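You operate a simulated robot arm through the tools that you are given. There is no shell and no other tool. Be economical: measure what you need, move in short steps, check, and stop when the job is done.

The job below is to be done with a simulated robot arm. You get a single attempt, and the scene is never put back.

TASK
The orange light stays dark: check its slide plug and the white clamp, close the loose one, see it light.
Fine: black knob OFF while you mend; green push button and knob OFF at the end.

The check looks at the end state, three seconds after you hand in, the way a careful person would. Anything else that was tipped, shoved, dropped, spilled or broken makes it a failure.

THE ROBOT
A 6-joint arm with a two-finger parallel gripper, fixed in place. Base frame: the origin is at the foot of the arm, x ahead of it, y to its left, z up. Units: m, rad, N and s.
With the tool pointing down near the work surface it reaches from about 0.4 to 0.86 m from the base axis. Its first joint turns from -2.007 to 2.007 rad. Payload 4.2 kg.
The TCP is the grasp point between the finger pads, 0.023 m short of the fingertips. In the tool frame z runs along the fingers and y along their closing line. Largest opening 0.094 m; finger width 0.038, thickness 0.01; the body of the gripper, 0.054 by 0.096 m, starts 0.039 m behind the TCP.
Orientation is that of the tool frame in the base frame, as a unit quaternion [x, y, z, w]. With the fingers straight down and closing along the base's y, the tool's x points along the base's -x, its y along +y and its z along -z.

THE INTERFACE
- The arm moves only by the tool send_rows. Its argument "series" is a list of rows, each an object of numbers (a shift or turn left out is 0, a gripper value left out holds the last): "tx", "ty", "tz": the shift along the tool's x, y, z in units of 200 mm (1.0 is 200 mm); "ax", "ay", "az": the turn, a rotation vector about the tool's x, y, z in units of 90 degrees (1.0 is 90 degrees); "jaw": the finger opening in cm, from 0 to 9.4. In form: [{"tx": .., "ty": .., "tz": .., "ax": .., "ay": .., "az": .., "jaw": ..}, ...]. A call has 1 to 10 rows; each row is the pose to reach, as a shift and turn from the pose commanded when the call began, along the tool's axes at that moment. A call with a number of a shift or a turn outside -1 to 1 is refused whole. A row lasts 0.2 s, in which the tool goes at most 0.05 m and 0.15 rad; a call with a longer step from one row to the next is refused whole, and so is a gripper value outside its range. A pose out of reach is approached as far as the arm can. The call stops where the force on the tool passes 40 N (or 10 N more than at its start, if that is more) or the arm is blocked; 0.2 s more then pass. Each finger travels about 0.108 m/s and halts on what it meets, pressing with about 39 N; the grip force reading is that of the motor and also rises with nothing between the fingers. The clock runs only during rows and for 0.2 s after the last one: add rows that repeat a pose to give the fingers time. It gives the time, the measured TCP pose, the force on the tool (base axes), the opening and the grip force at its end, in the units of the frame above (readings bear some noise).
- Cameras (640 x 400 px; columns grow to the right, rows downward): "scene" is fixed at [0.0444, -0.6356, 1.3849]; the picture's right is [0.62, -0.79, 0.00], its down [-0.37, -0.29, -0.88] and it looks along [0.69, 0.55, -0.47] (base axes); focal length 368 px, centre (320, 200). "wrist" rides on the gripper at [-0.039, 0, -0.044] in the tool frame; the picture's right is [0.00, -1.00, 0.00], its down [0.97, 0.00, -0.24] and it looks along [0.24, 0.00, 0.97] (tool axes); focal length 218 px, centre (320, 200). There is no depth. A picture from a camera that has moved, and an enlarged one, comes with that camera's place and axes in the base frame and with its lens. The place of the scene camera against the robot may be out by one fixed shift of up to 0.025 m in any direction.
- camera(camera): a new picture of that camera. The clock stands still meanwhile.
- lift_body(by): slides the trunk up (or, below 0, down) by that many m; the arm rides with it, the base frame stays. It gives what a move gives, with no picture.
- close_up(camera, box): a new picture of the part [left, top, right, bottom] of that camera's present view, enlarged. The clock stands still meanwhile.
- job_done(): hands the job in; it is judged then, once.

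Go step by step. Nothing tells you positions but the pictures and the camera data: compare them with the known pose of the tool, close in by small moves and look again before you grip or let go. The budget is 120 turns and 84 pictures, counting those below and the enlarged ones. Unless the task says otherwise, let go and move clear before handing in, and close with one line.

The tools are called after ">>>" as a command line: name --argument value ..., lists and objects as JSON in quotes. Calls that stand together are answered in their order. send_rows: Moves the arm, as the interface text tells. Its arguments: {"type":"object","properties":{"series":{"type":"array"}},"required":["series"]} The other tools are called the same way: lift_body (by) slides the trunk up or down; camera (camera) takes a picture; close_up (camera, box) takes an enlarged picture of a part of a camera's view; job_done () hands the job in.

At the start:

```text
time: 0.0
tool_pos: [0.6031, -0.0195, 1.055]
tcp_rot: [0.0, 1.0, 0.0, 0.0]
ft_force: [-0.5, 0.1, 0.1]
width: 0.0942
gripper_force: 0.1
trunk travel left (down, up): [-0.725, 0.265]
```

scene: 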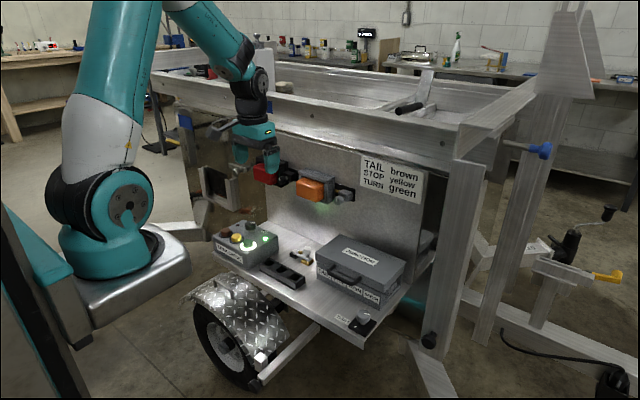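
wrist: 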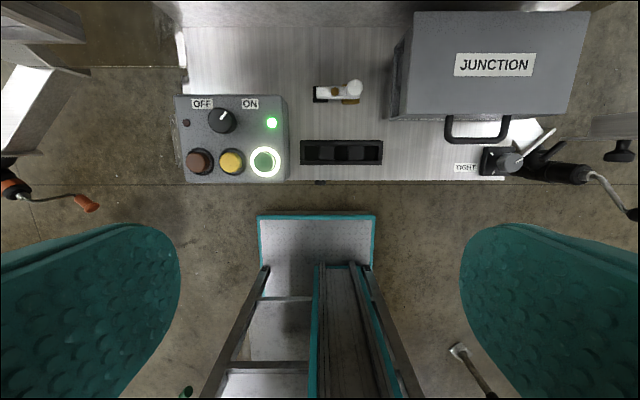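

I see a trailer bench with a control box (OFF/ON knob, brown/yellow/green buttons), a junction box, a white clamp, a black slide part, and lamps on the upright panel. I'll look closer before moving.

>>> close_up --camera "scene" --box '[200, 200, 300, 290]'

>>> close_up --camera "scene" --box '[230, 120, 430, 240]'

>>> close_up --camera "wrist" --box '[160, 60, 400, 210]'

>>> close_up --camera "scene" --box '[250, 230, 410, 340]'

```text
4.44 times, centred on (250, 245) of scene
camera zoom: at [0.0444, -0.6356, 1.3849], right [0.62, -0.79, 0.0], down [-0.37, -0.29, -0.88], along [0.69, 0.55, -0.47], focal length 1638 px, centre (631, 0)
```

zoom: 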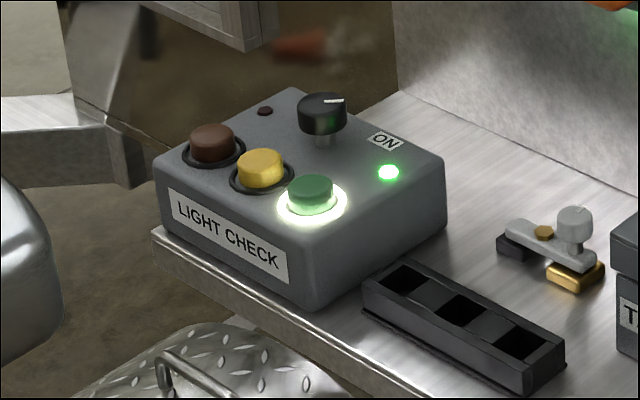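

```text
3.20 times, centred on (330, 180) of scene
camera zoom: at [0.0444, -0.6356, 1.3849], right [0.62, -0.79, 0.0], down [-0.37, -0.29, -0.88], along [0.69, 0.55, -0.47], focal length 1179 px, centre (288, 264)
```

zoom: 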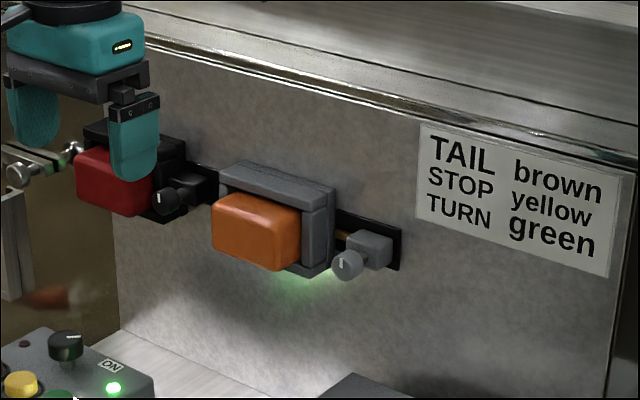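

```text
2.67 times, centred on (280, 135) of wrist
camera zoom: at [0.6422, -0.0181, 1.0994], right [0.0, -1.0, 0.0], down [-0.97, 0.0, 0.24], along [-0.24, 0.0, -0.97], focal length 582 px, centre (427, 373)
```

zoom: 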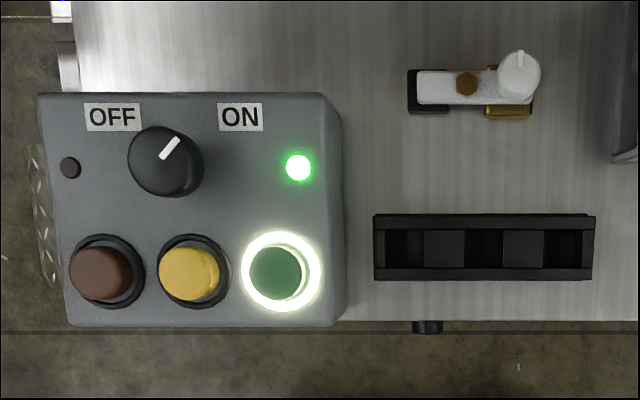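

```text
3.64 times, centred on (330, 285) of scene
camera zoom: at [0.0444, -0.6356, 1.3849], right [0.62, -0.79, 0.0], down [-0.37, -0.29, -0.88], along [0.69, 0.55, -0.47], focal length 1340 px, centre (284, -109)
```

zoom: 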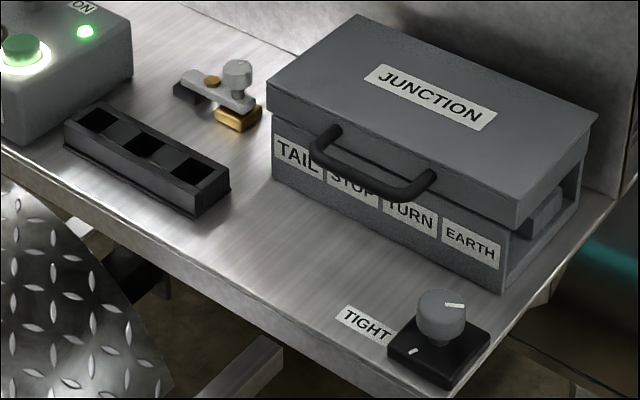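

The control is ON with green pressed (lit ring); the orange lamp's grey slide plug seems to sit away from the lamp. I'll look at details of the clamp, the plug and the TIGHT knob.

>>> close_up --camera "wrist" --box '[300, 70, 380, 120]'

>>> close_up --camera "wrist" --box '[380, 0, 640, 200]'

>>> close_up --camera "scene" --box '[290, 160, 370, 210]'

>>> close_up --camera "scene" --box '[284, 235, 332, 271]'

```text
8.00 times, centred on (340, 95) of wrist
camera zoom: at [0.6422, -0.0181, 1.0994], right [0.0, -1.0, 0.0], down [-0.97, 0.0, 0.24], along [-0.24, 0.0, -0.97], focal length 1746 px, centre (160, 1040)
```

zoom: 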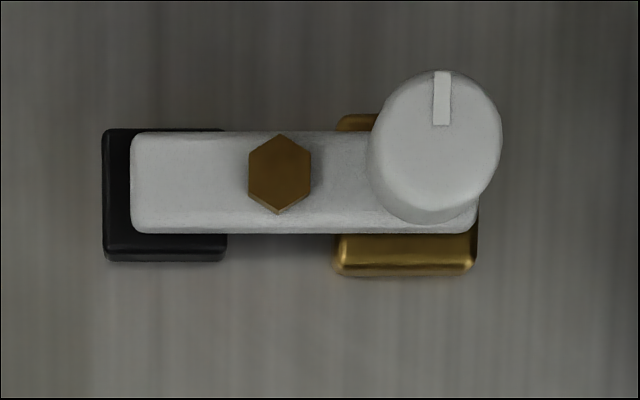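

```text
2.00 times, centred on (510, 100) of wrist
camera zoom: at [0.6422, -0.0181, 1.0994], right [0.0, -1.0, 0.0], down [-0.97, 0.0, 0.24], along [-0.24, 0.0, -0.97], focal length 436 px, centre (-60, 400)
```

zoom: 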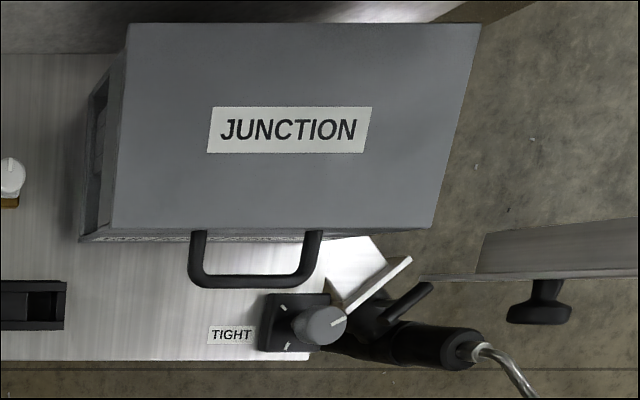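

```text
8.00 times, centred on (330, 185) of scene
camera zoom: at [0.0444, -0.6356, 1.3849], right [0.62, -0.79, 0.0], down [-0.37, -0.29, -0.88], along [0.69, 0.55, -0.47], focal length 2948 px, centre (240, 320)
```

zoom: 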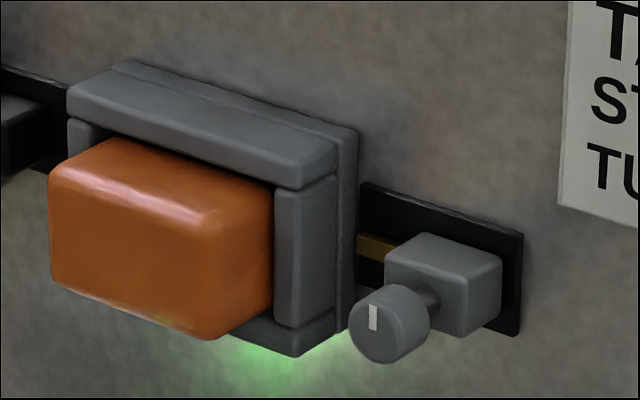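

```text
11.11 times, centred on (308, 253) of scene
camera zoom: at [0.0444, -0.6356, 1.3849], right [0.62, -0.79, 0.0], down [-0.37, -0.29, -0.88], along [0.69, 0.55, -0.47], focal length 4094 px, centre (453, -389)
```

zoom: 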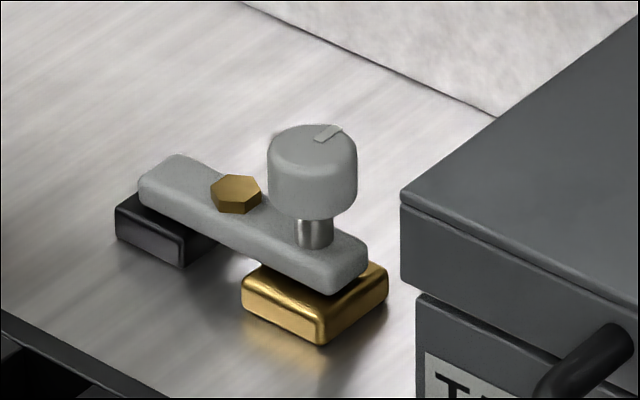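

The plug has a brass tongue exposed, so it looks slid out; the clamp bar looks seated but I need a better look. I'll back off and tilt the wrist to look at the panel.

>>> send_rows --series '[{"tx": 0.06, "ay": -0.09}, {"tx": 0.12, "ay": -0.18}, {"tx": 0.18, "ay": -0.27, "tz": 0.03}, {"tx": 0.25, "ay": -0.36, "tz": 0.06}, {"tx": 0.31, "ay": -0.45, "tz": 0.1}, {"tx": 0.37, "ay": -0.54, "tz": 0.13}, {"tx": 0.43, "ay": -0.63, "tz": 0.16}, {"tx": 0.5, "ay": -0.72, "tz": 0.2}, {"tx": 0.5, "ay": -0.8, "tz": 0.2}]'

>>> camera --camera "wrist"

```text
time: 2.0
tool_pos: [0.5841, 0.0763, 0.9834]
tcp_rot: [0.002, 0.814, -0.003, 0.581]
ft_force: [1.4, -1.0, 0.2]
width: 0.0939
gripper_force: 0.0
out of reach, approached as far as the arm can: row 4, 5, 6, 7, 8, 9
trunk travel left (down, up): [-0.725, 0.265]
```

```text
73 pictures are left
camera wrist: at [0.5544, 0.0775, 1.0338], right [-0.01, -1.0, 0.0], down [-0.54, 0.0, -0.84], along [0.84, -0.01, -0.54], focal length 218 px, centre (320, 200)
```

wrist: 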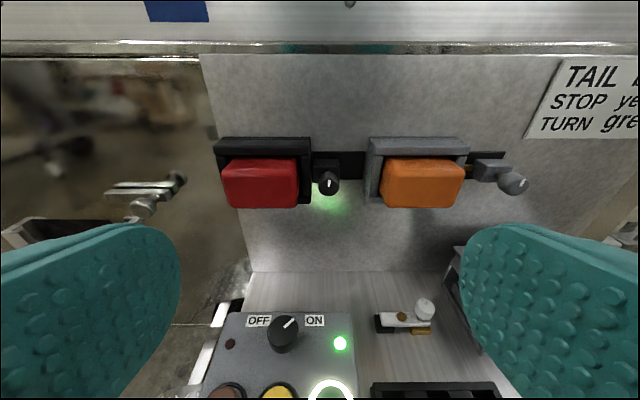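

The red lamp's plug sits against its lamp while the orange lamp's plug stands off with a gap. I'll zoom on both.

>>> close_up --camera "wrist" --box '[360, 130, 540, 220]'

>>> close_up --camera "wrist" --box '[200, 280, 456, 400]'

>>> close_up --camera "wrist" --box '[370, 290, 450, 340]'

```text
3.56 times, centred on (450, 175) of wrist
camera zoom: at [0.5544, 0.0775, 1.0338], right [-0.01, -1.0, 0.0], down [-0.54, 0.0, -0.84], along [0.84, -0.01, -0.54], focal length 776 px, centre (-142, 289)
```

zoom: 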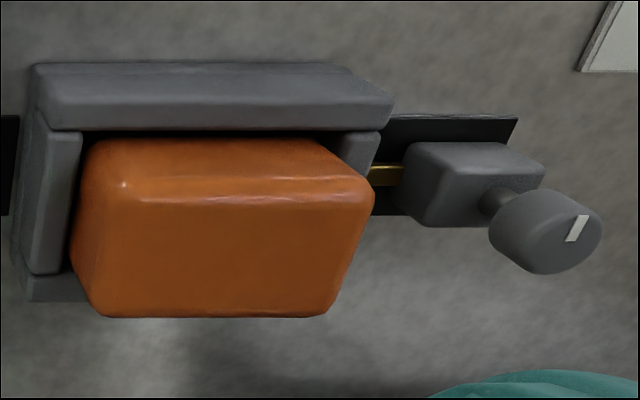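

```text
2.50 times, centred on (328, 340) of wrist
camera zoom: at [0.5544, 0.0775, 1.0338], right [-0.01, -1.0, 0.0], down [-0.54, 0.0, -0.84], along [0.84, -0.01, -0.54], focal length 546 px, centre (300, -150)
```

zoom: 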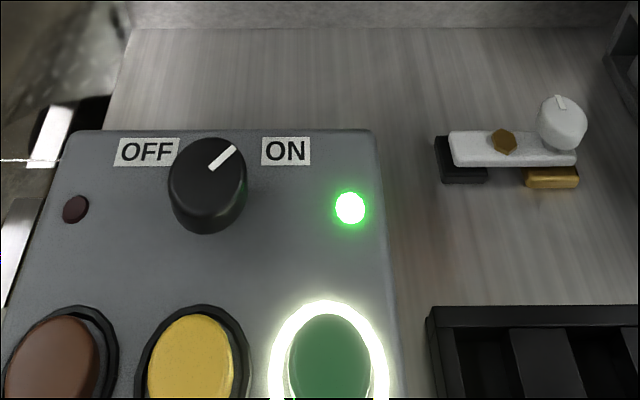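

```text
8.00 times, centred on (410, 315) of wrist
camera zoom: at [0.5544, 0.0775, 1.0338], right [-0.01, -1.0, 0.0], down [-0.54, 0.0, -0.84], along [0.84, -0.01, -0.54], focal length 1746 px, centre (-400, -720)
```

zoom: 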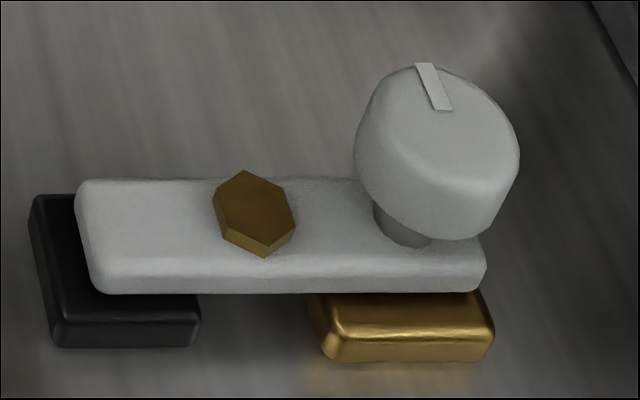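

The plug is the loose one. First the knob goes OFF: I take its top at about (0.676, 0.114, 0.793). I un-tilt the tool first.

>>> send_rows --series '[{"tx": -0.1, "ay": 0.09}, {"tx": -0.2, "ay": 0.18}, {"tx": -0.25, "ay": 0.27}, {"tx": -0.25, "ay": 0.36}, {"tx": -0.25, "ay": 0.45}, {"tx": -0.25, "ay": 0.54}, {"tx": -0.25, "ay": 0.63}, {"tx": -0.25, "ay": 0.72}, {"tx": -0.25, "ay": 0.8, "jaw": 7}]'

```text
time: 4.0
tool_pos: [0.5943, 0.075, 1.0316]
tcp_rot: [0.0, 1.0, 0.0, -0.001]
ft_force: [-1.0, -0.9, -1.1]
width: 0.0699
gripper_force: 0.1
trunk travel left (down, up): [-0.725, 0.265]
```

>>> send_rows --series '[{"tx": -0.1, "ty": 0.05, "tz": 0.1, "az": 0.09}, {"tx": -0.2, "ty": 0.1, "tz": 0.25, "az": 0.18}, {"tx": -0.3, "ty": 0.15, "tz": 0.4, "az": 0.27}, {"tx": -0.41, "ty": 0.195, "tz": 0.55, "az": 0.36}, {"tx": -0.41, "ty": 0.195, "tz": 0.7, "az": 0.45}, {"tx": -0.41, "ty": 0.195, "tz": 0.8, "az": 0.5}, {"tx": -0.41, "ty": 0.195, "tz": 0.8, "az": 0.5}]'

>>> camera --camera "wrist"

>>> close_up --camera "scene" --box '[180, 160, 340, 260]'

```text
time: 5.6
tool_pos: [0.677, 0.1139, 0.8707]
tcp_rot: [0.384, 0.923, 0.0, -0.001]
ft_force: [0.3, 0.6, 0.4]
width: 0.0701
gripper_force: 0.1
trunk travel left (down, up): [-0.725, 0.265]
```

```text
69 pictures are left
camera wrist: at [0.7048, 0.0872, 0.9144], right [-0.71, -0.71, 0.0], down [-0.68, 0.69, 0.24], along [-0.17, 0.17, -0.97], focal length 218 px, centre (320, 200)
```

wrist: 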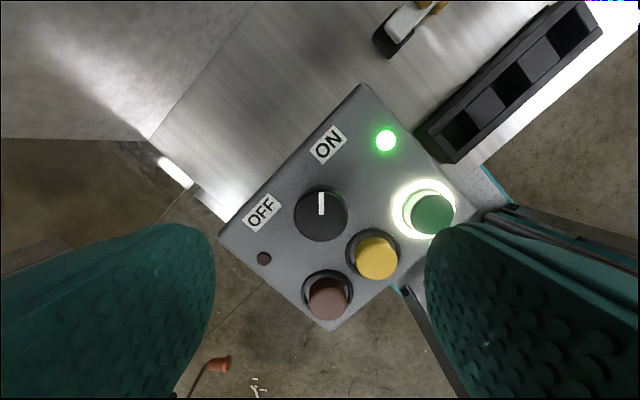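

```text
4.00 times, centred on (260, 210) of scene
camera zoom: at [0.0444, -0.6356, 1.3849], right [0.62, -0.79, 0.0], down [-0.37, -0.29, -0.88], along [0.69, 0.55, -0.47], focal length 1474 px, centre (560, 160)
```

zoom: 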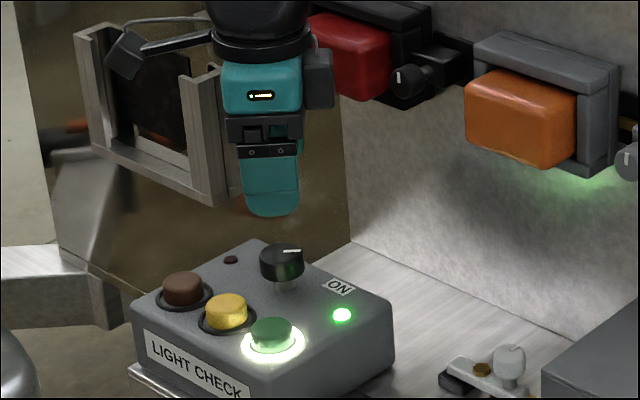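

The knob is well centred under the gripper. I descend around it and close.

>>> send_rows --series '[{"jaw": 6, "tz": 0.15}, {"tz": 0.28}, {"tz": 0.36}, {"tz": 0.38}, {"tz": 0.38, "jaw": 2}, {"tz": 0.38, "jaw": 2}, {"tz": 0.38, "jaw": 2}]'

>>> close_up --camera "scene" --box '[180, 190, 308, 270]'

```text
time: 7.2
tool_pos: [0.6769, 0.1138, 0.7956]
tcp_rot: [0.384, 0.923, -0.001, 0.0]
ft_force: [-5.3, -3.8, -1.6]
width: 0.0335
gripper_force: 44.7
trunk travel left (down, up): [-0.725, 0.265]
```

```text
5.00 times, centred on (244, 230) of scene
camera zoom: at [0.0444, -0.6356, 1.3849], right [0.62, -0.79, 0.0], down [-0.37, -0.29, -0.88], along [0.69, 0.55, -0.47], focal length 1842 px, centre (700, 50)
```

zoom: 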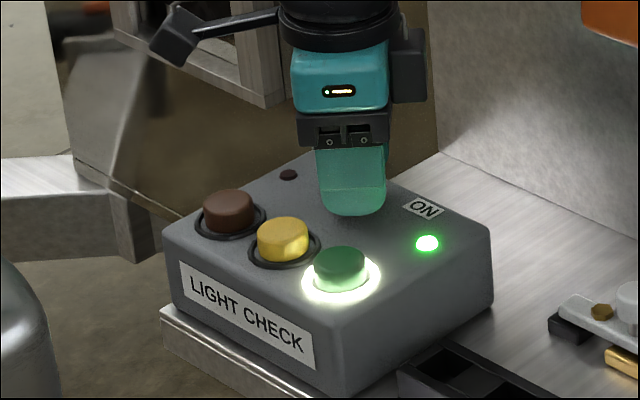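

Gripped at 33.5 mm. Now I turn counter-clockwise toward OFF.

>>> send_rows --series '[{"az": -0.09}, {"az": -0.18}, {"az": -0.27}, {"az": -0.36}, {"az": -0.45}, {"az": -0.54}, {"az": -0.63}, {"az": -0.72}, {"az": -0.8}]'

>>> camera --camera "wrist"

```text
time: 9.2
tool_pos: [0.6774, 0.1164, 0.7942]
tcp_rot: [-0.235, 0.972, 0.001, 0.0]
ft_force: [-5.9, 13.2, -9.8]
width: 0.0335
gripper_force: 44.7
trunk travel left (down, up): [-0.725, 0.265]
```

```text
66 pictures are left
camera wrist: at [0.7119, 0.1345, 0.8379], right [0.46, -0.89, 0.0], down [-0.86, -0.44, 0.24], along [-0.21, -0.11, -0.97], focal length 218 px, centre (320, 200)
```

wrist: 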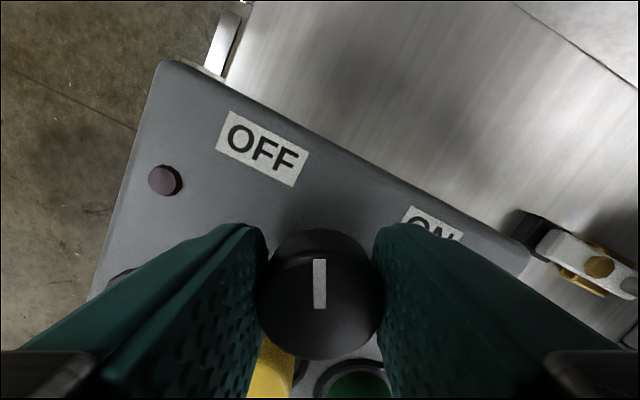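

Turning works; the ring light seems already out. A little further to line up with OFF.

>>> send_rows --series '[{"az": -0.08}, {"az": -0.15}, {"az": -0.2}]'

>>> close_up --camera "scene" --box '[180, 190, 308, 270]'

```text
time: 10.0
tool_pos: [0.6773, 0.1157, 0.7933]
tcp_rot: [-0.385, 0.923, 0.001, -0.001]
ft_force: [-9.5, 23.1, -10.9]
width: 0.0336
gripper_force: 45.1
trunk travel left (down, up): [-0.725, 0.265]
```

```text
5.00 times, centred on (244, 230) of scene
camera zoom: at [0.0444, -0.6356, 1.3849], right [0.62, -0.79, 0.0], down [-0.37, -0.29, -0.88], along [0.69, 0.55, -0.47], focal length 1842 px, centre (700, 50)
```

zoom: 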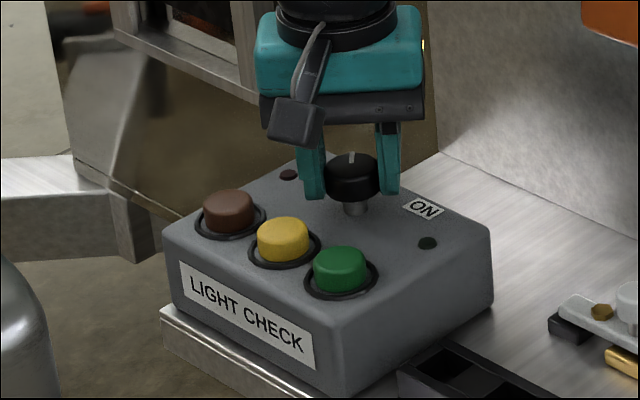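

The LED and ring are dark: OFF. I release and rise.

>>> send_rows --series '[{"jaw": 6}, {"jaw": 6}, {"tz": -0.2, "jaw": 6}, {"tz": -0.4, "az": 0.09}, {"tz": -0.6, "az": 0.18}, {"tz": -0.6, "az": 0.27}, {"tz": -0.6, "az": 0.36}, {"tz": -0.6, "az": 0.45}, {"tz": -0.6, "az": 0.5}]'

>>> camera --camera "wrist"

```text
time: 12.0
tool_pos: [0.6776, 0.1152, 0.9159]
tcp_rot: [0.003, 1.0, 0.001, 0.001]
ft_force: [-0.1, 0.1, 0.5]
width: 0.0603
gripper_force: 0.0
trunk travel left (down, up): [-0.725, 0.265]
```

```text
64 pictures are left
camera wrist: at [0.7166, 0.1153, 0.9583], right [0.0, -1.0, 0.0], down [-0.97, 0.0, 0.24], along [-0.24, 0.0, -0.97], focal length 218 px, centre (320, 200)
```

wrist: 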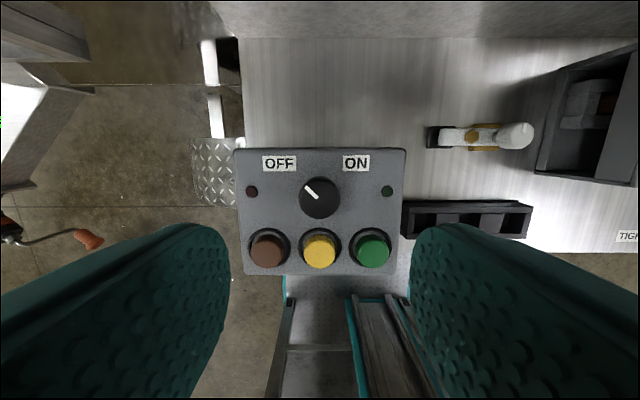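

Knob is at OFF. The plug's knob sits near (0.757, -0.131, 0.921) with its block behind; I'll push the block toward +y with closed fingers, tool tilted about 45° forward. I move to the right side first.

>>> send_rows --series '[{"tz": -0.2, "jaw": 0}, {"tz": -0.4, "ty": -0.1, "tx": 0.1}, {"tz": -0.45, "ty": -0.3, "tx": 0.2}, {"tz": -0.45, "ty": -0.5, "tx": 0.25, "ay": -0.09}, {"tz": -0.45, "ty": -0.7, "tx": 0.25, "ay": -0.18}, {"tz": -0.45, "ty": -0.9, "tx": 0.25, "ay": -0.27}, {"tz": -0.45, "ty": -1.0, "tx": 0.25, "ay": -0.36}, {"tz": -0.45, "ty": -1.0, "tx": 0.25, "ay": -0.45}, {"tz": -0.45, "ty": -1.0, "tx": 0.25, "ay": -0.5}]'

>>> camera --camera "wrist"

```text
time: 14.0
tool_pos: [0.627, -0.087, 1.0048]
tcp_rot: [0.0, 0.924, 0.0, 0.383]
ft_force: [-0.5, 0.1, 0.3]
width: 0.0
gripper_force: 39.1
trunk travel left (down, up): [-0.725, 0.265]
```

```text
63 pictures are left
camera wrist: at [0.623, -0.0851, 1.0631], right [0.0, -1.0, 0.0], down [-0.86, 0.0, -0.52], along [0.52, 0.0, -0.86], focal length 218 px, centre (320, 200)
```

wrist: 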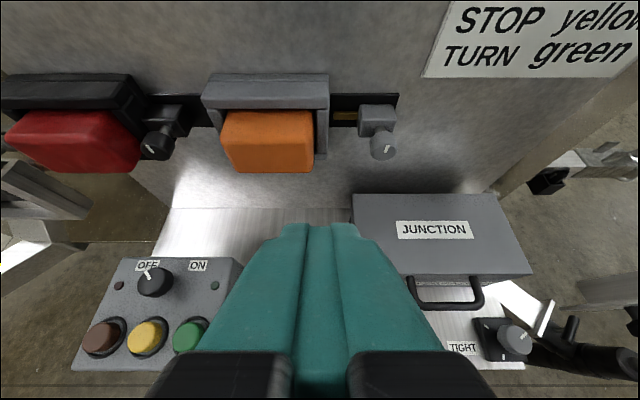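

>>> close_up --camera "wrist" --box '[300, 80, 420, 170]'

>>> close_up --camera "wrist" --box '[100, 80, 220, 170]'

```text
4.44 times, centred on (360, 125) of wrist
camera zoom: at [0.623, -0.0851, 1.0631], right [0.0, -1.0, 0.0], down [-0.86, 0.0, -0.52], along [0.52, 0.0, -0.86], focal length 970 px, centre (142, 533)
```

zoom: 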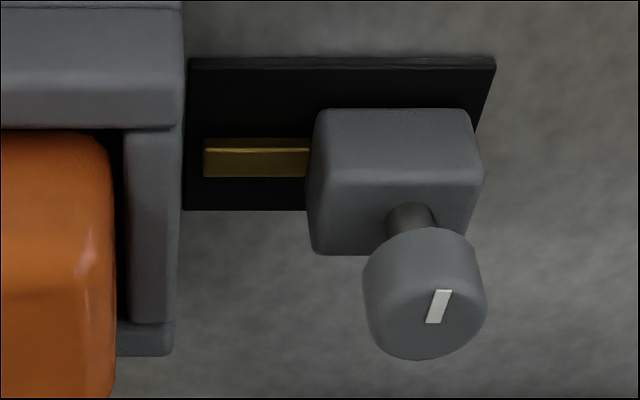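

```text
4.44 times, centred on (160, 125) of wrist
camera zoom: at [0.623, -0.0851, 1.0631], right [0.0, -1.0, 0.0], down [-0.86, 0.0, -0.52], along [0.52, 0.0, -0.86], focal length 970 px, centre (1031, 533)
```

zoom: 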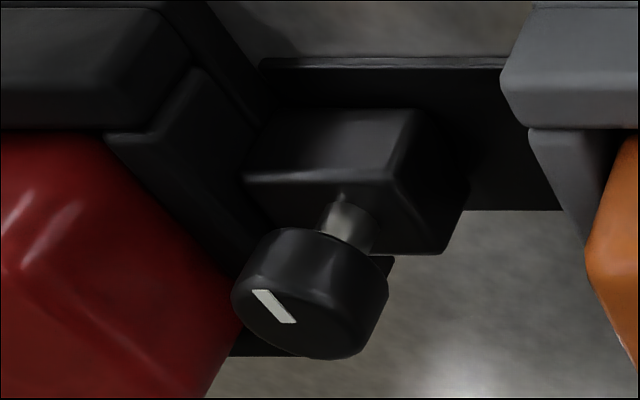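

The orange lamp's plug has a gap of about 28 mm, whereas the red one's is closed; the block spans y ≈ -0.121 to -0.156 at x ≈ 0.79–0.815, z ≈ 0.918. I go to its right side.

>>> send_rows --series '[{"ty": -0.2}, {"ty": -0.4}, {"ty": -0.58}, {"ty": -0.58, "tx": -0.1, "tz": 0.2}, {"ty": -0.58, "tx": -0.2, "tz": 0.4}, {"ty": -0.58, "tx": -0.26, "tz": 0.6}, {"ty": -0.58, "tx": -0.26, "tz": 0.72}]'

>>> camera --camera "wrist"

>>> close_up --camera "scene" --box '[270, 130, 430, 230]'

```text
time: 15.6
tool_pos: [0.7653, -0.2028, 0.9393]
tcp_rot: [0.0, 0.924, 0.0, 0.383]
ft_force: [-0.7, -0.4, -0.1]
width: 0.0
gripper_force: 38.9
trunk travel left (down, up): [-0.725, 0.265]
```

```text
60 pictures are left
camera wrist: at [0.7614, -0.2013, 0.9981], right [0.0, -1.0, 0.0], down [-0.86, 0.0, -0.52], along [0.52, 0.0, -0.86], focal length 218 px, centre (320, 200)
```

wrist: 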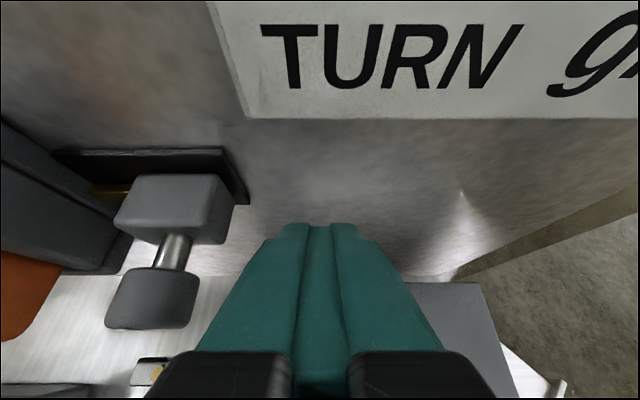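

```text
4.00 times, centred on (350, 180) of scene
camera zoom: at [0.0444, -0.6356, 1.3849], right [0.62, -0.79, 0.0], down [-0.37, -0.29, -0.88], along [0.69, 0.55, -0.47], focal length 1474 px, centre (200, 280)
```

zoom: 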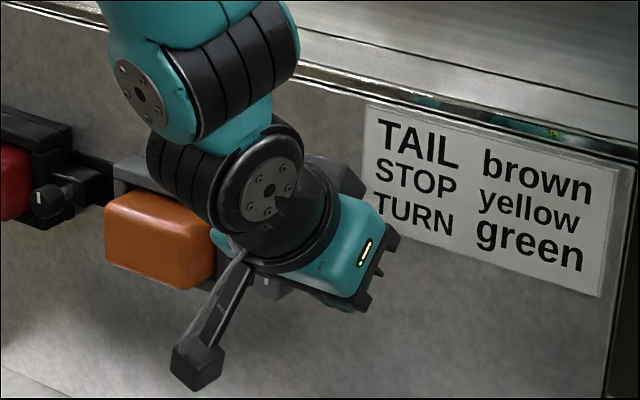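

Clear beside the block. I advance slightly, then push along +y in small steps.

>>> send_rows --series '[{"tx": -0.01, "tz": 0.05}, {"tx": -0.018, "tz": 0.09}, {"tx": -0.018, "tz": 0.09, "ty": 0.1}, {"tx": -0.018, "tz": 0.09, "ty": 0.16}, {"tx": -0.018, "tz": 0.09, "ty": 0.19}, {"tx": -0.018, "tz": 0.09, "ty": 0.22}, {"tx": -0.018, "tz": 0.09, "ty": 0.25}, {"tx": -0.018, "tz": 0.09, "ty": 0.27}]'

>>> camera --camera "wrist"

```text
time: 17.4
tool_pos: [0.7809, -0.1482, 0.9295]
tcp_rot: [0.0, 0.924, 0.0, 0.383]
ft_force: [0.6, -0.9, -0.1]
width: 0.0
gripper_force: 38.8
trunk travel left (down, up): [-0.725, 0.265]
```

```text
58 pictures are left
camera wrist: at [0.7772, -0.1469, 0.9874], right [0.0, -1.0, 0.0], down [-0.86, 0.0, -0.52], along [0.52, 0.0, -0.86], focal length 218 px, centre (320, 200)
```

wrist: 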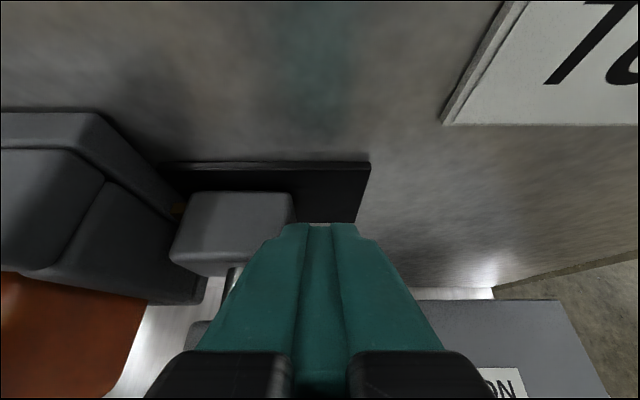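

The block is moving along with the finger and little of the tongue is left. I keep pushing in small steps.

>>> send_rows --series '[{"ty": 0.02}, {"ty": 0.04}, {"ty": 0.06}, {"ty": 0.075}, {"ty": 0.09}, {"ty": 0.1}]'

>>> close_up --camera "wrist" --box '[100, 100, 420, 300]'

```text
time: 18.7
tool_pos: [0.7809, -0.1381, 0.9292]
tcp_rot: [0.004, 0.924, -0.011, 0.382]
ft_force: [-6.1, -29.2, 2.3]
width: 0.0002
gripper_force: 38.9
trunk travel left (down, up): [-0.725, 0.265]
stopped in row 6: the force on the tool passed its limit (the readings are from after the stop); the commanded pose is now the measured one
```

```text
2.00 times, centred on (260, 200) of wrist
camera zoom: at [0.7774, -0.1356, 0.9877], right [-0.01, -1.0, 0.02], down [-0.86, 0.0, -0.52], along [0.52, -0.02, -0.86], focal length 436 px, centre (440, 200)
```

zoom: 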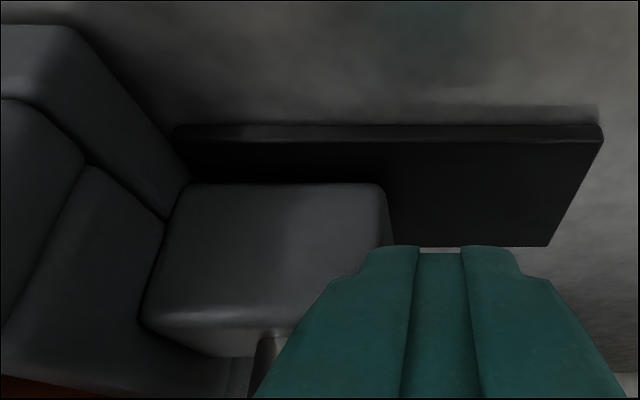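

The plug hit its end stop against the housing. I back off and look from a distance.

>>> send_rows --series '[{"ty": -0.1}, {"ty": -0.25}, {"ty": -0.3, "tz": -0.2}, {"ty": -0.3, "tz": -0.4}, {"ty": -0.3, "tz": -0.6, "tx": -0.1}, {"ty": -0.1, "tz": -0.8, "tx": -0.2}, {"ty": 0.1, "tz": -0.8, "tx": -0.2}, {"ty": 0.25, "tz": -0.8, "tx": -0.2}]'

>>> camera --camera "wrist"

```text
refused: row 6 steps farther than a row can; nothing moved
```

```text
56 pictures are left
camera wrist: at [0.7774, -0.1356, 0.9877], right [-0.01, -1.0, 0.02], down [-0.86, 0.0, -0.52], along [0.52, -0.02, -0.86], focal length 218 px, centre (320, 200)
```

wrist: 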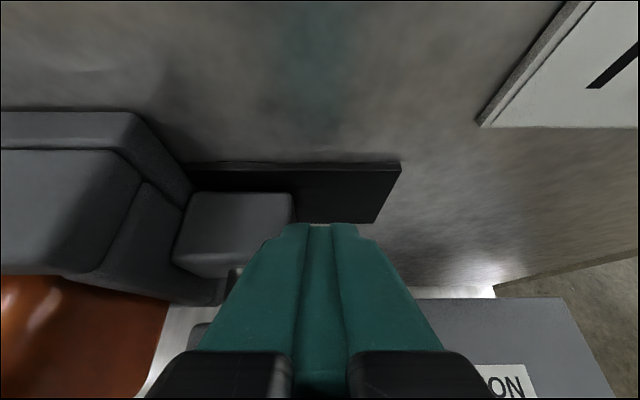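

One step was too long, so I resend with smaller steps.

>>> send_rows --series '[{"ty": -0.1}, {"ty": -0.25}, {"ty": -0.3, "tz": -0.2}, {"ty": -0.3, "tz": -0.4}, {"ty": -0.3, "tz": -0.6, "tx": -0.1}, {"ty": -0.2, "tz": -0.75, "tx": -0.2}, {"ty": 0.0, "tz": -0.8, "tx": -0.2}, {"ty": 0.2, "tz": -0.8, "tx": -0.2}]'

>>> camera --camera "wrist"

```text
time: 20.5
tool_pos: [0.6954, -0.0915, 1.0696]
tcp_rot: [0.002, 0.924, -0.007, 0.383]
ft_force: [0.2, -0.8, -0.9]
width: 0.0
gripper_force: 39.0
trunk travel left (down, up): [-0.725, 0.265]
```

```text
55 pictures are left
camera wrist: at [0.6929, -0.0898, 1.1286], right [-0.01, -1.0, 0.01], down [-0.86, 0.0, -0.52], along [0.52, -0.01, -0.86], focal length 218 px, centre (320, 200)
```

wrist: 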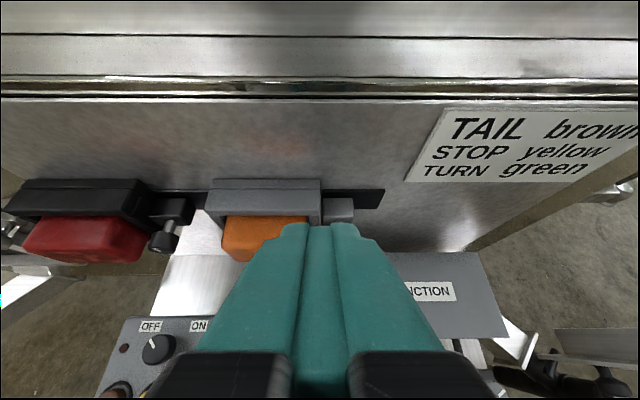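

The plug now sits flush. Next I untilt and return above the knob to switch it ON.

>>> send_rows --series '[{"ty": 0.2, "ay": 0.09}, {"ty": 0.4, "ay": 0.18}, {"ty": 0.6, "ay": 0.27}, {"ty": 0.8, "ay": 0.36}, {"ty": 1.0, "ay": 0.45}, {"ty": 1.0, "ay": 0.5, "jaw": 6}, {"ty": 1.0, "ay": 0.5, "jaw": 6}]'

```text
time: 22.1
tool_pos: [0.697, 0.1095, 1.0687]
tcp_rot: [0.003, 1.0, -0.006, 0.0]
ft_force: [-0.2, -0.6, -0.4]
width: 0.0599
gripper_force: 0.0
trunk travel left (down, up): [-0.725, 0.265]
```

>>> send_rows --series '[{"tz": 0.2, "tx": 0.05, "az": -0.09}, {"tz": 0.4, "tx": 0.1, "ty": 0.025, "az": -0.18}, {"tz": 0.6, "tx": 0.1, "ty": 0.025, "az": -0.27}, {"tz": 0.75, "tx": 0.1, "ty": 0.025, "az": -0.36}, {"tz": 0.88, "tx": 0.1, "ty": 0.025, "az": -0.45}, {"tz": 0.95, "tx": 0.1, "ty": 0.025, "az": -0.5}, {"tz": 0.95, "tx": 0.1, "ty": 0.025, "az": -0.5}]'

>>> camera --camera "wrist"

```text
time: 23.7
tool_pos: [0.6785, 0.1121, 0.8788]
tcp_rot: [-0.381, 0.925, -0.005, -0.002]
ft_force: [1.0, 0.0, -0.2]
width: 0.06
gripper_force: 0.0
trunk travel left (down, up): [-0.725, 0.265]
```

```text
54 pictures are left
camera wrist: at [0.706, 0.1411, 0.9215], right [0.7, -0.71, 0.01], down [-0.69, -0.68, 0.25], along [-0.17, -0.18, -0.97], focal length 218 px, centre (320, 200)
```

wrist: 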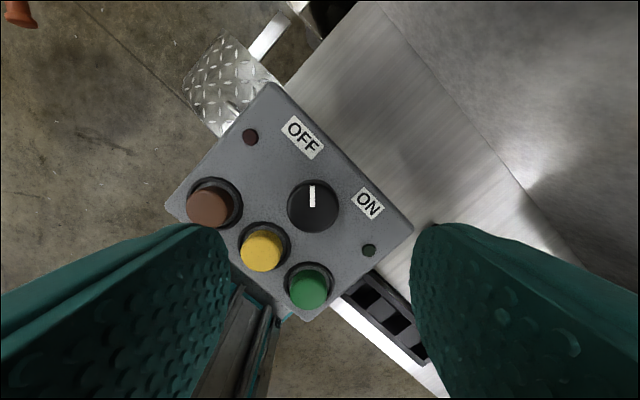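

Slight correction of 4 mm, then descend, grip, and turn clockwise to ON.

>>> send_rows --series '[{"ty": 0.022, "tz": 0.15}, {"ty": 0.022, "tz": 0.3}, {"ty": 0.022, "tz": 0.39}, {"ty": 0.022, "tz": 0.415}, {"ty": 0.022, "tz": 0.415, "jaw": 2}, {"ty": 0.022, "tz": 0.415, "jaw": 2}, {"ty": 0.022, "tz": 0.415, "jaw": 2}]'

>>> send_rows --series '[{"az": 0.09}, {"az": 0.18}, {"az": 0.27}, {"az": 0.36}, {"az": 0.45}, {"az": 0.54}, {"az": 0.63}, {"az": 0.72}, {"az": 0.81}, {"az": 0.9}]'

>>> send_rows --series '[{"az": 0.06}, {"az": 0.1}]'

>>> camera --camera "scene"

>>> close_up --camera "scene" --box '[180, 190, 308, 270]'

```text
time: 25.3
tool_pos: [0.6742, 0.1147, 0.7967]
tcp_rot: [-0.38, 0.925, -0.004, -0.002]
ft_force: [-2.8, 2.2, -3.3]
width: 0.0334
gripper_force: 45.0
trunk travel left (down, up): [-0.725, 0.265]
```

```text
time: 27.5
tool_pos: [0.6751, 0.1143, 0.7951]
tcp_rot: [0.312, 0.95, -0.005, 0.001]
ft_force: [-8.0, 13.2, 2.4]
width: 0.0334
gripper_force: 45.3
trunk travel left (down, up): [-0.725, 0.265]
```

```text
time: 28.1
tool_pos: [0.6748, 0.1153, 0.795]
tcp_rot: [0.386, 0.923, -0.005, 0.002]
ft_force: [-7.0, 15.3, 2.7]
width: 0.0336
gripper_force: 45.0
trunk travel left (down, up): [-0.725, 0.265]
```

```text
53 pictures are left
```

scene: 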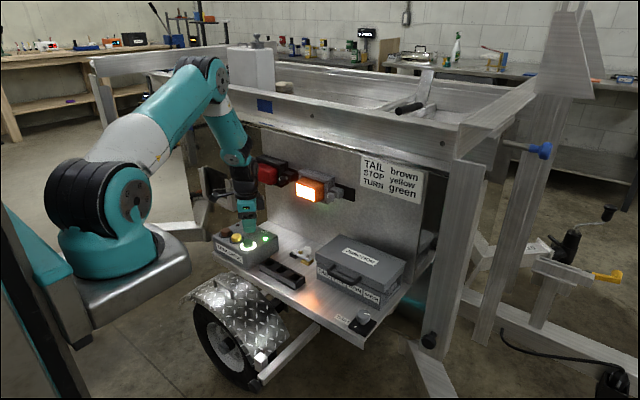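

```text
5.00 times, centred on (244, 230) of scene
camera zoom: at [0.0444, -0.6356, 1.3849], right [0.62, -0.79, 0.0], down [-0.37, -0.29, -0.88], along [0.69, 0.55, -0.47], focal length 1842 px, centre (700, 50)
```

zoom: 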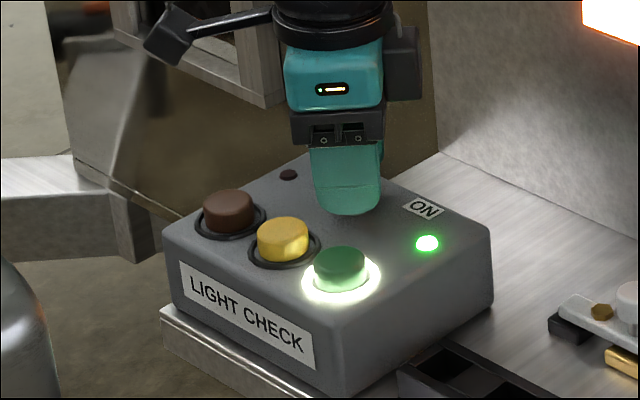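

The orange lamp is lit. Now I release the knob, rise, and go above the green button (about (0.620, 0.064)) with closed fingers.

>>> send_rows --series '[{"jaw": 6}, {"jaw": 6}, {"tz": -0.2}, {"tz": -0.4}, {"tz": -0.5, "az": -0.09}, {"tz": -0.5, "az": -0.18, "jaw": 0}, {"tz": -0.5, "az": -0.27}, {"tz": -0.5, "az": -0.36}, {"tz": -0.5, "az": -0.45}, {"tz": -0.5, "az": -0.5}]'

>>> camera --camera "wrist"

>>> close_up --camera "scene" --box '[230, 120, 430, 240]'

```text
time: 30.3
tool_pos: [0.6759, 0.1152, 0.8964]
tcp_rot: [0.003, 1.0, -0.005, -0.001]
ft_force: [0.2, -0.2, 1.0]
width: 0.0
gripper_force: 38.9
trunk travel left (down, up): [-0.725, 0.265]
```

```text
51 pictures are left
camera wrist: at [0.7141, 0.1168, 0.939], right [0.0, -1.0, 0.01], down [-0.97, 0.01, 0.24], along [-0.24, -0.01, -0.97], focal length 218 px, centre (320, 200)
```

wrist: 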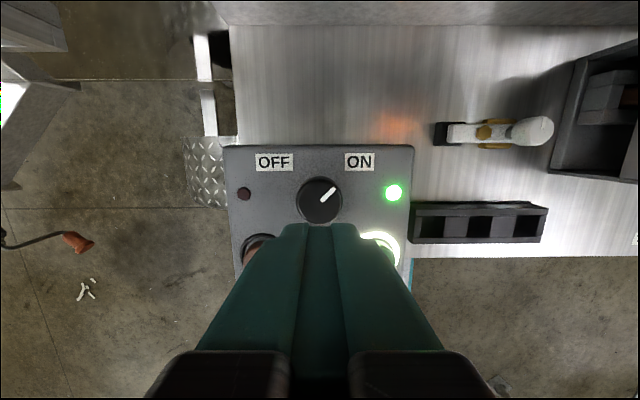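

```text
3.20 times, centred on (330, 180) of scene
camera zoom: at [0.0444, -0.6356, 1.3849], right [0.62, -0.79, 0.0], down [-0.37, -0.29, -0.88], along [0.69, 0.55, -0.47], focal length 1179 px, centre (288, 264)
```

zoom: 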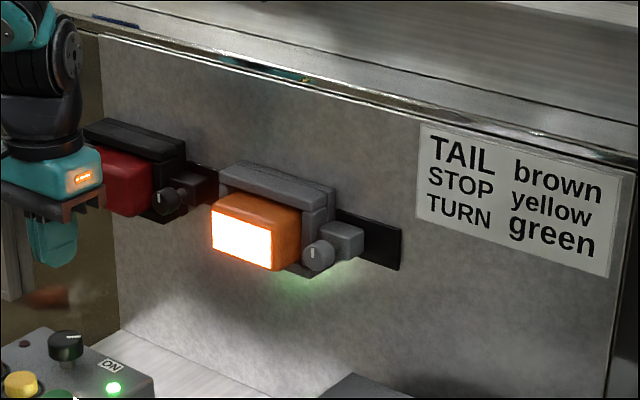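

The lamp stays lit with the plug holding. Moving over the green button.

>>> send_rows --series '[{"tx": 0.14, "ty": -0.13}, {"tx": 0.28, "ty": -0.256}, {"tx": 0.28, "ty": -0.256, "tz": 0.15}, {"tx": 0.28, "ty": -0.256, "tz": 0.3}, {"tx": 0.28, "ty": -0.256, "tz": 0.3}]'

>>> camera --camera "wrist"

>>> close_up --camera "scene" --box '[180, 190, 308, 270]'

```text
time: 31.5
tool_pos: [0.6191, 0.0648, 0.8357]
tcp_rot: [0.004, 1.0, -0.005, -0.001]
ft_force: [-0.3, -0.2, -0.7]
width: 0.0002
gripper_force: 39.4
trunk travel left (down, up): [-0.725, 0.265]
```

```text
49 pictures are left
camera wrist: at [0.6572, 0.0654, 0.8792], right [-0.01, -1.0, 0.01], down [-0.97, 0.01, 0.24], along [-0.24, -0.01, -0.97], focal length 218 px, centre (320, 200)
```

wrist: 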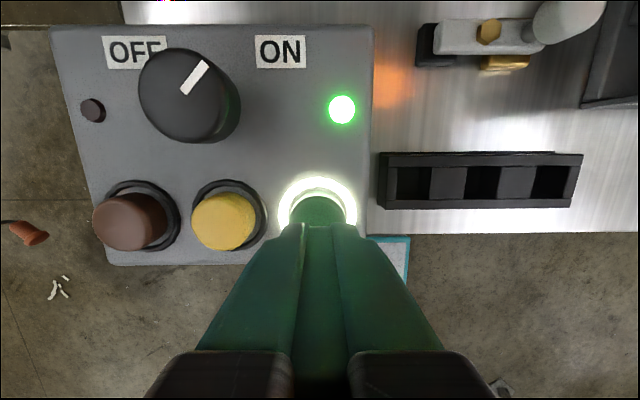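

```text
5.00 times, centred on (244, 230) of scene
camera zoom: at [0.0444, -0.6356, 1.3849], right [0.62, -0.79, 0.0], down [-0.37, -0.29, -0.88], along [0.69, 0.55, -0.47], focal length 1842 px, centre (700, 50)
```

zoom: 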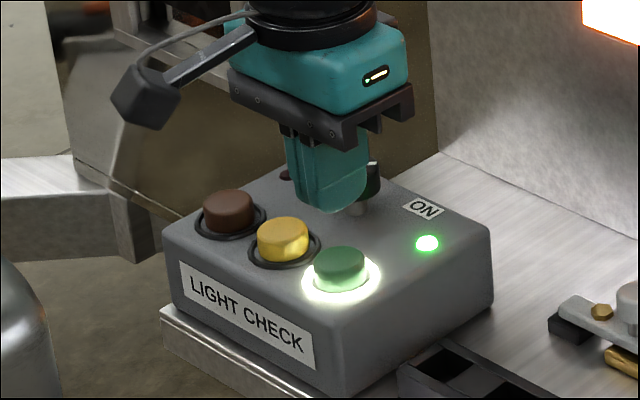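

Aligned. I press down in small steps, then check.

>>> send_rows --series '[{"tz": 0.1}, {"tz": 0.15}, {"tz": 0.17}, {"tz": 0.18}, {"tz": 0.19}, {"tz": 0.2}, {"tz": 0.21}]'

>>> close_up --camera "scene" --box '[200, 150, 360, 270]'

```text
time: 33.1
tool_pos: [0.6179, 0.0636, 0.7942]
tcp_rot: [0.004, 1.0, -0.005, -0.001]
ft_force: [-0.9, 0.2, 2.3]
width: 0.0
gripper_force: 39.1
trunk travel left (down, up): [-0.725, 0.265]
```

```text
3.33 times, centred on (280, 210) of scene
camera zoom: at [0.0444, -0.6356, 1.3849], right [0.62, -0.79, 0.0], down [-0.37, -0.29, -0.88], along [0.69, 0.55, -0.47], focal length 1228 px, centre (453, 167)
```

zoom: 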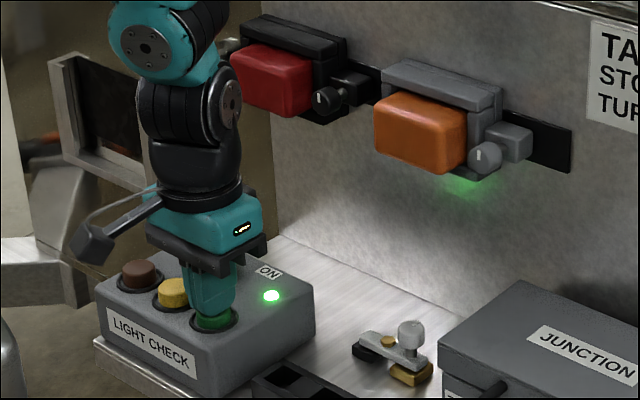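

The ring and lamp went dark. I lift off and check it stays off, heading back over the knob.

>>> send_rows --series '[{"tz": -0.15}, {"tz": -0.35}, {"tz": -0.42, "tx": -0.1, "ty": 0.1, "az": 0.09}, {"tz": -0.42, "tx": -0.2, "ty": 0.2, "az": 0.18, "jaw": 6}, {"tz": -0.42, "tx": -0.285, "ty": 0.256, "az": 0.27}, {"tz": -0.42, "tx": -0.285, "ty": 0.256, "az": 0.36}, {"tz": -0.42, "tx": -0.285, "ty": 0.256, "az": 0.45}, {"tz": -0.42, "tx": -0.285, "ty": 0.256, "az": 0.5}]'

>>> camera --camera "wrist"

```text
time: 34.9
tool_pos: [0.6762, 0.1154, 0.877]
tcp_rot: [0.388, 0.922, -0.005, 0.001]
ft_force: [0.4, 0.4, 0.3]
width: 0.0603
gripper_force: 0.1
trunk travel left (down, up): [-0.725, 0.265]
```

```text
46 pictures are left
camera wrist: at [0.7034, 0.0891, 0.9212], right [-0.71, -0.7, 0.01], down [-0.68, 0.69, 0.23], along [-0.17, 0.16, -0.97], focal length 218 px, centre (320, 200)
```

wrist: 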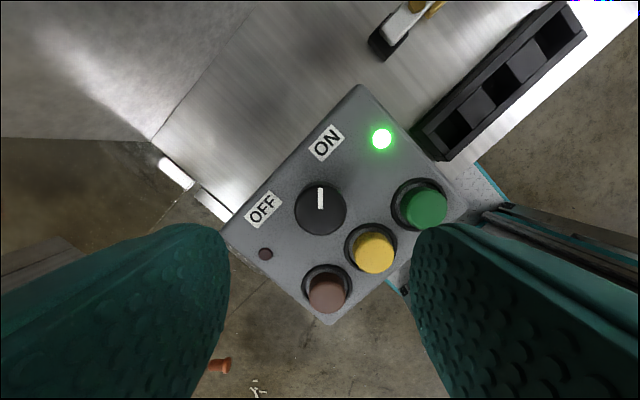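

Green is off and the knob is centred. Now I grip the knob and turn it to OFF.

>>> send_rows --series '[{"tz": 0.15}, {"tz": 0.3}, {"tz": 0.38}, {"tz": 0.405}, {"tz": 0.405, "jaw": 2}, {"tz": 0.405, "jaw": 2}, {"tz": 0.405, "jaw": 2}]'

>>> send_rows --series '[{"az": -0.09}, {"az": -0.18}, {"az": -0.27}, {"az": -0.36}, {"az": -0.45}, {"az": -0.54}, {"az": -0.63}, {"az": -0.72}, {"az": -0.81}, {"az": -0.9}]'

>>> send_rows --series '[{"az": -0.06}, {"az": -0.1}]'

>>> send_rows --series '[{"jaw": 6}, {"jaw": 6}, {"tz": -0.2}, {"tz": -0.4}, {"tz": -0.6, "az": 0.09}, {"tz": -0.75, "az": 0.18}, {"tz": -0.75, "az": 0.27}, {"tz": -0.75, "az": 0.36}, {"tz": -0.75, "az": 0.45}, {"tz": -0.75, "az": 0.5}]'

>>> camera --camera "wrist"

>>> camera --camera "scene"

```text
time: 36.5
tool_pos: [0.677, 0.1142, 0.7965]
tcp_rot: [0.386, 0.923, -0.004, 0.002]
ft_force: [0.2, -0.1, -1.7]
width: 0.0336
gripper_force: 44.9
trunk travel left (down, up): [-0.725, 0.265]
```

```text
time: 38.7
tool_pos: [0.6765, 0.1161, 0.7961]
tcp_rot: [-0.309, 0.951, -0.004, -0.001]
ft_force: [-0.4, 9.0, -0.3]
width: 0.0334
gripper_force: 45.3
trunk travel left (down, up): [-0.725, 0.265]
```

```text
time: 39.3
tool_pos: [0.6754, 0.1153, 0.7963]
tcp_rot: [-0.381, 0.925, -0.005, -0.002]
ft_force: [-1.0, 14.6, 0.0]
width: 0.0336
gripper_force: 45.5
trunk travel left (down, up): [-0.725, 0.265]
```

```text
time: 41.5
tool_pos: [0.6761, 0.116, 0.948]
tcp_rot: [0.004, 1.0, -0.005, 0.0]
ft_force: [0.6, -0.5, 0.3]
width: 0.0604
gripper_force: 0.0
trunk travel left (down, up): [-0.725, 0.265]
```

```text
45 pictures are left
camera wrist: at [0.7151, 0.117, 0.9899], right [-0.01, -1.0, 0.01], down [-0.97, 0.01, 0.24], along [-0.24, -0.01, -0.97], focal length 218 px, centre (320, 200)
```

wrist: 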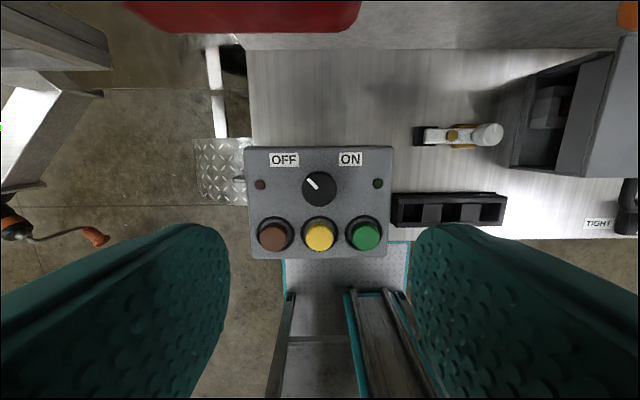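

```text
44 pictures are left
```

scene: 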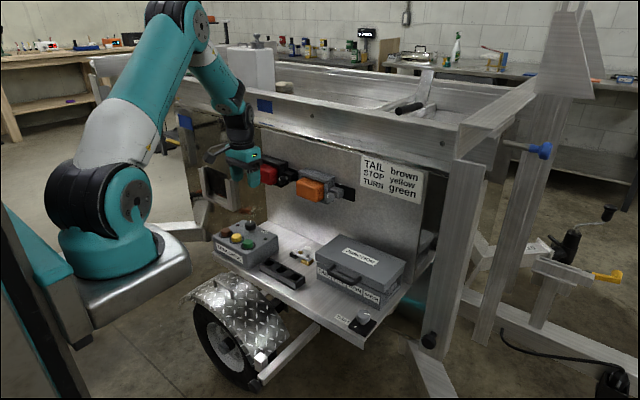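

The knob points to OFF, the green button is out and dark, and the plug is flush. Everything else is undisturbed and the arm is clear, so I'm handing in.

>>> job_done

```text
The job is handed in.
```

The orange light's slide plug was the loose one, so I pushed it home with the knob OFF. The light then came on when I switched back ON. The green push button and black knob are now both OFF, and the white clamp looked closed, so I left it alone.
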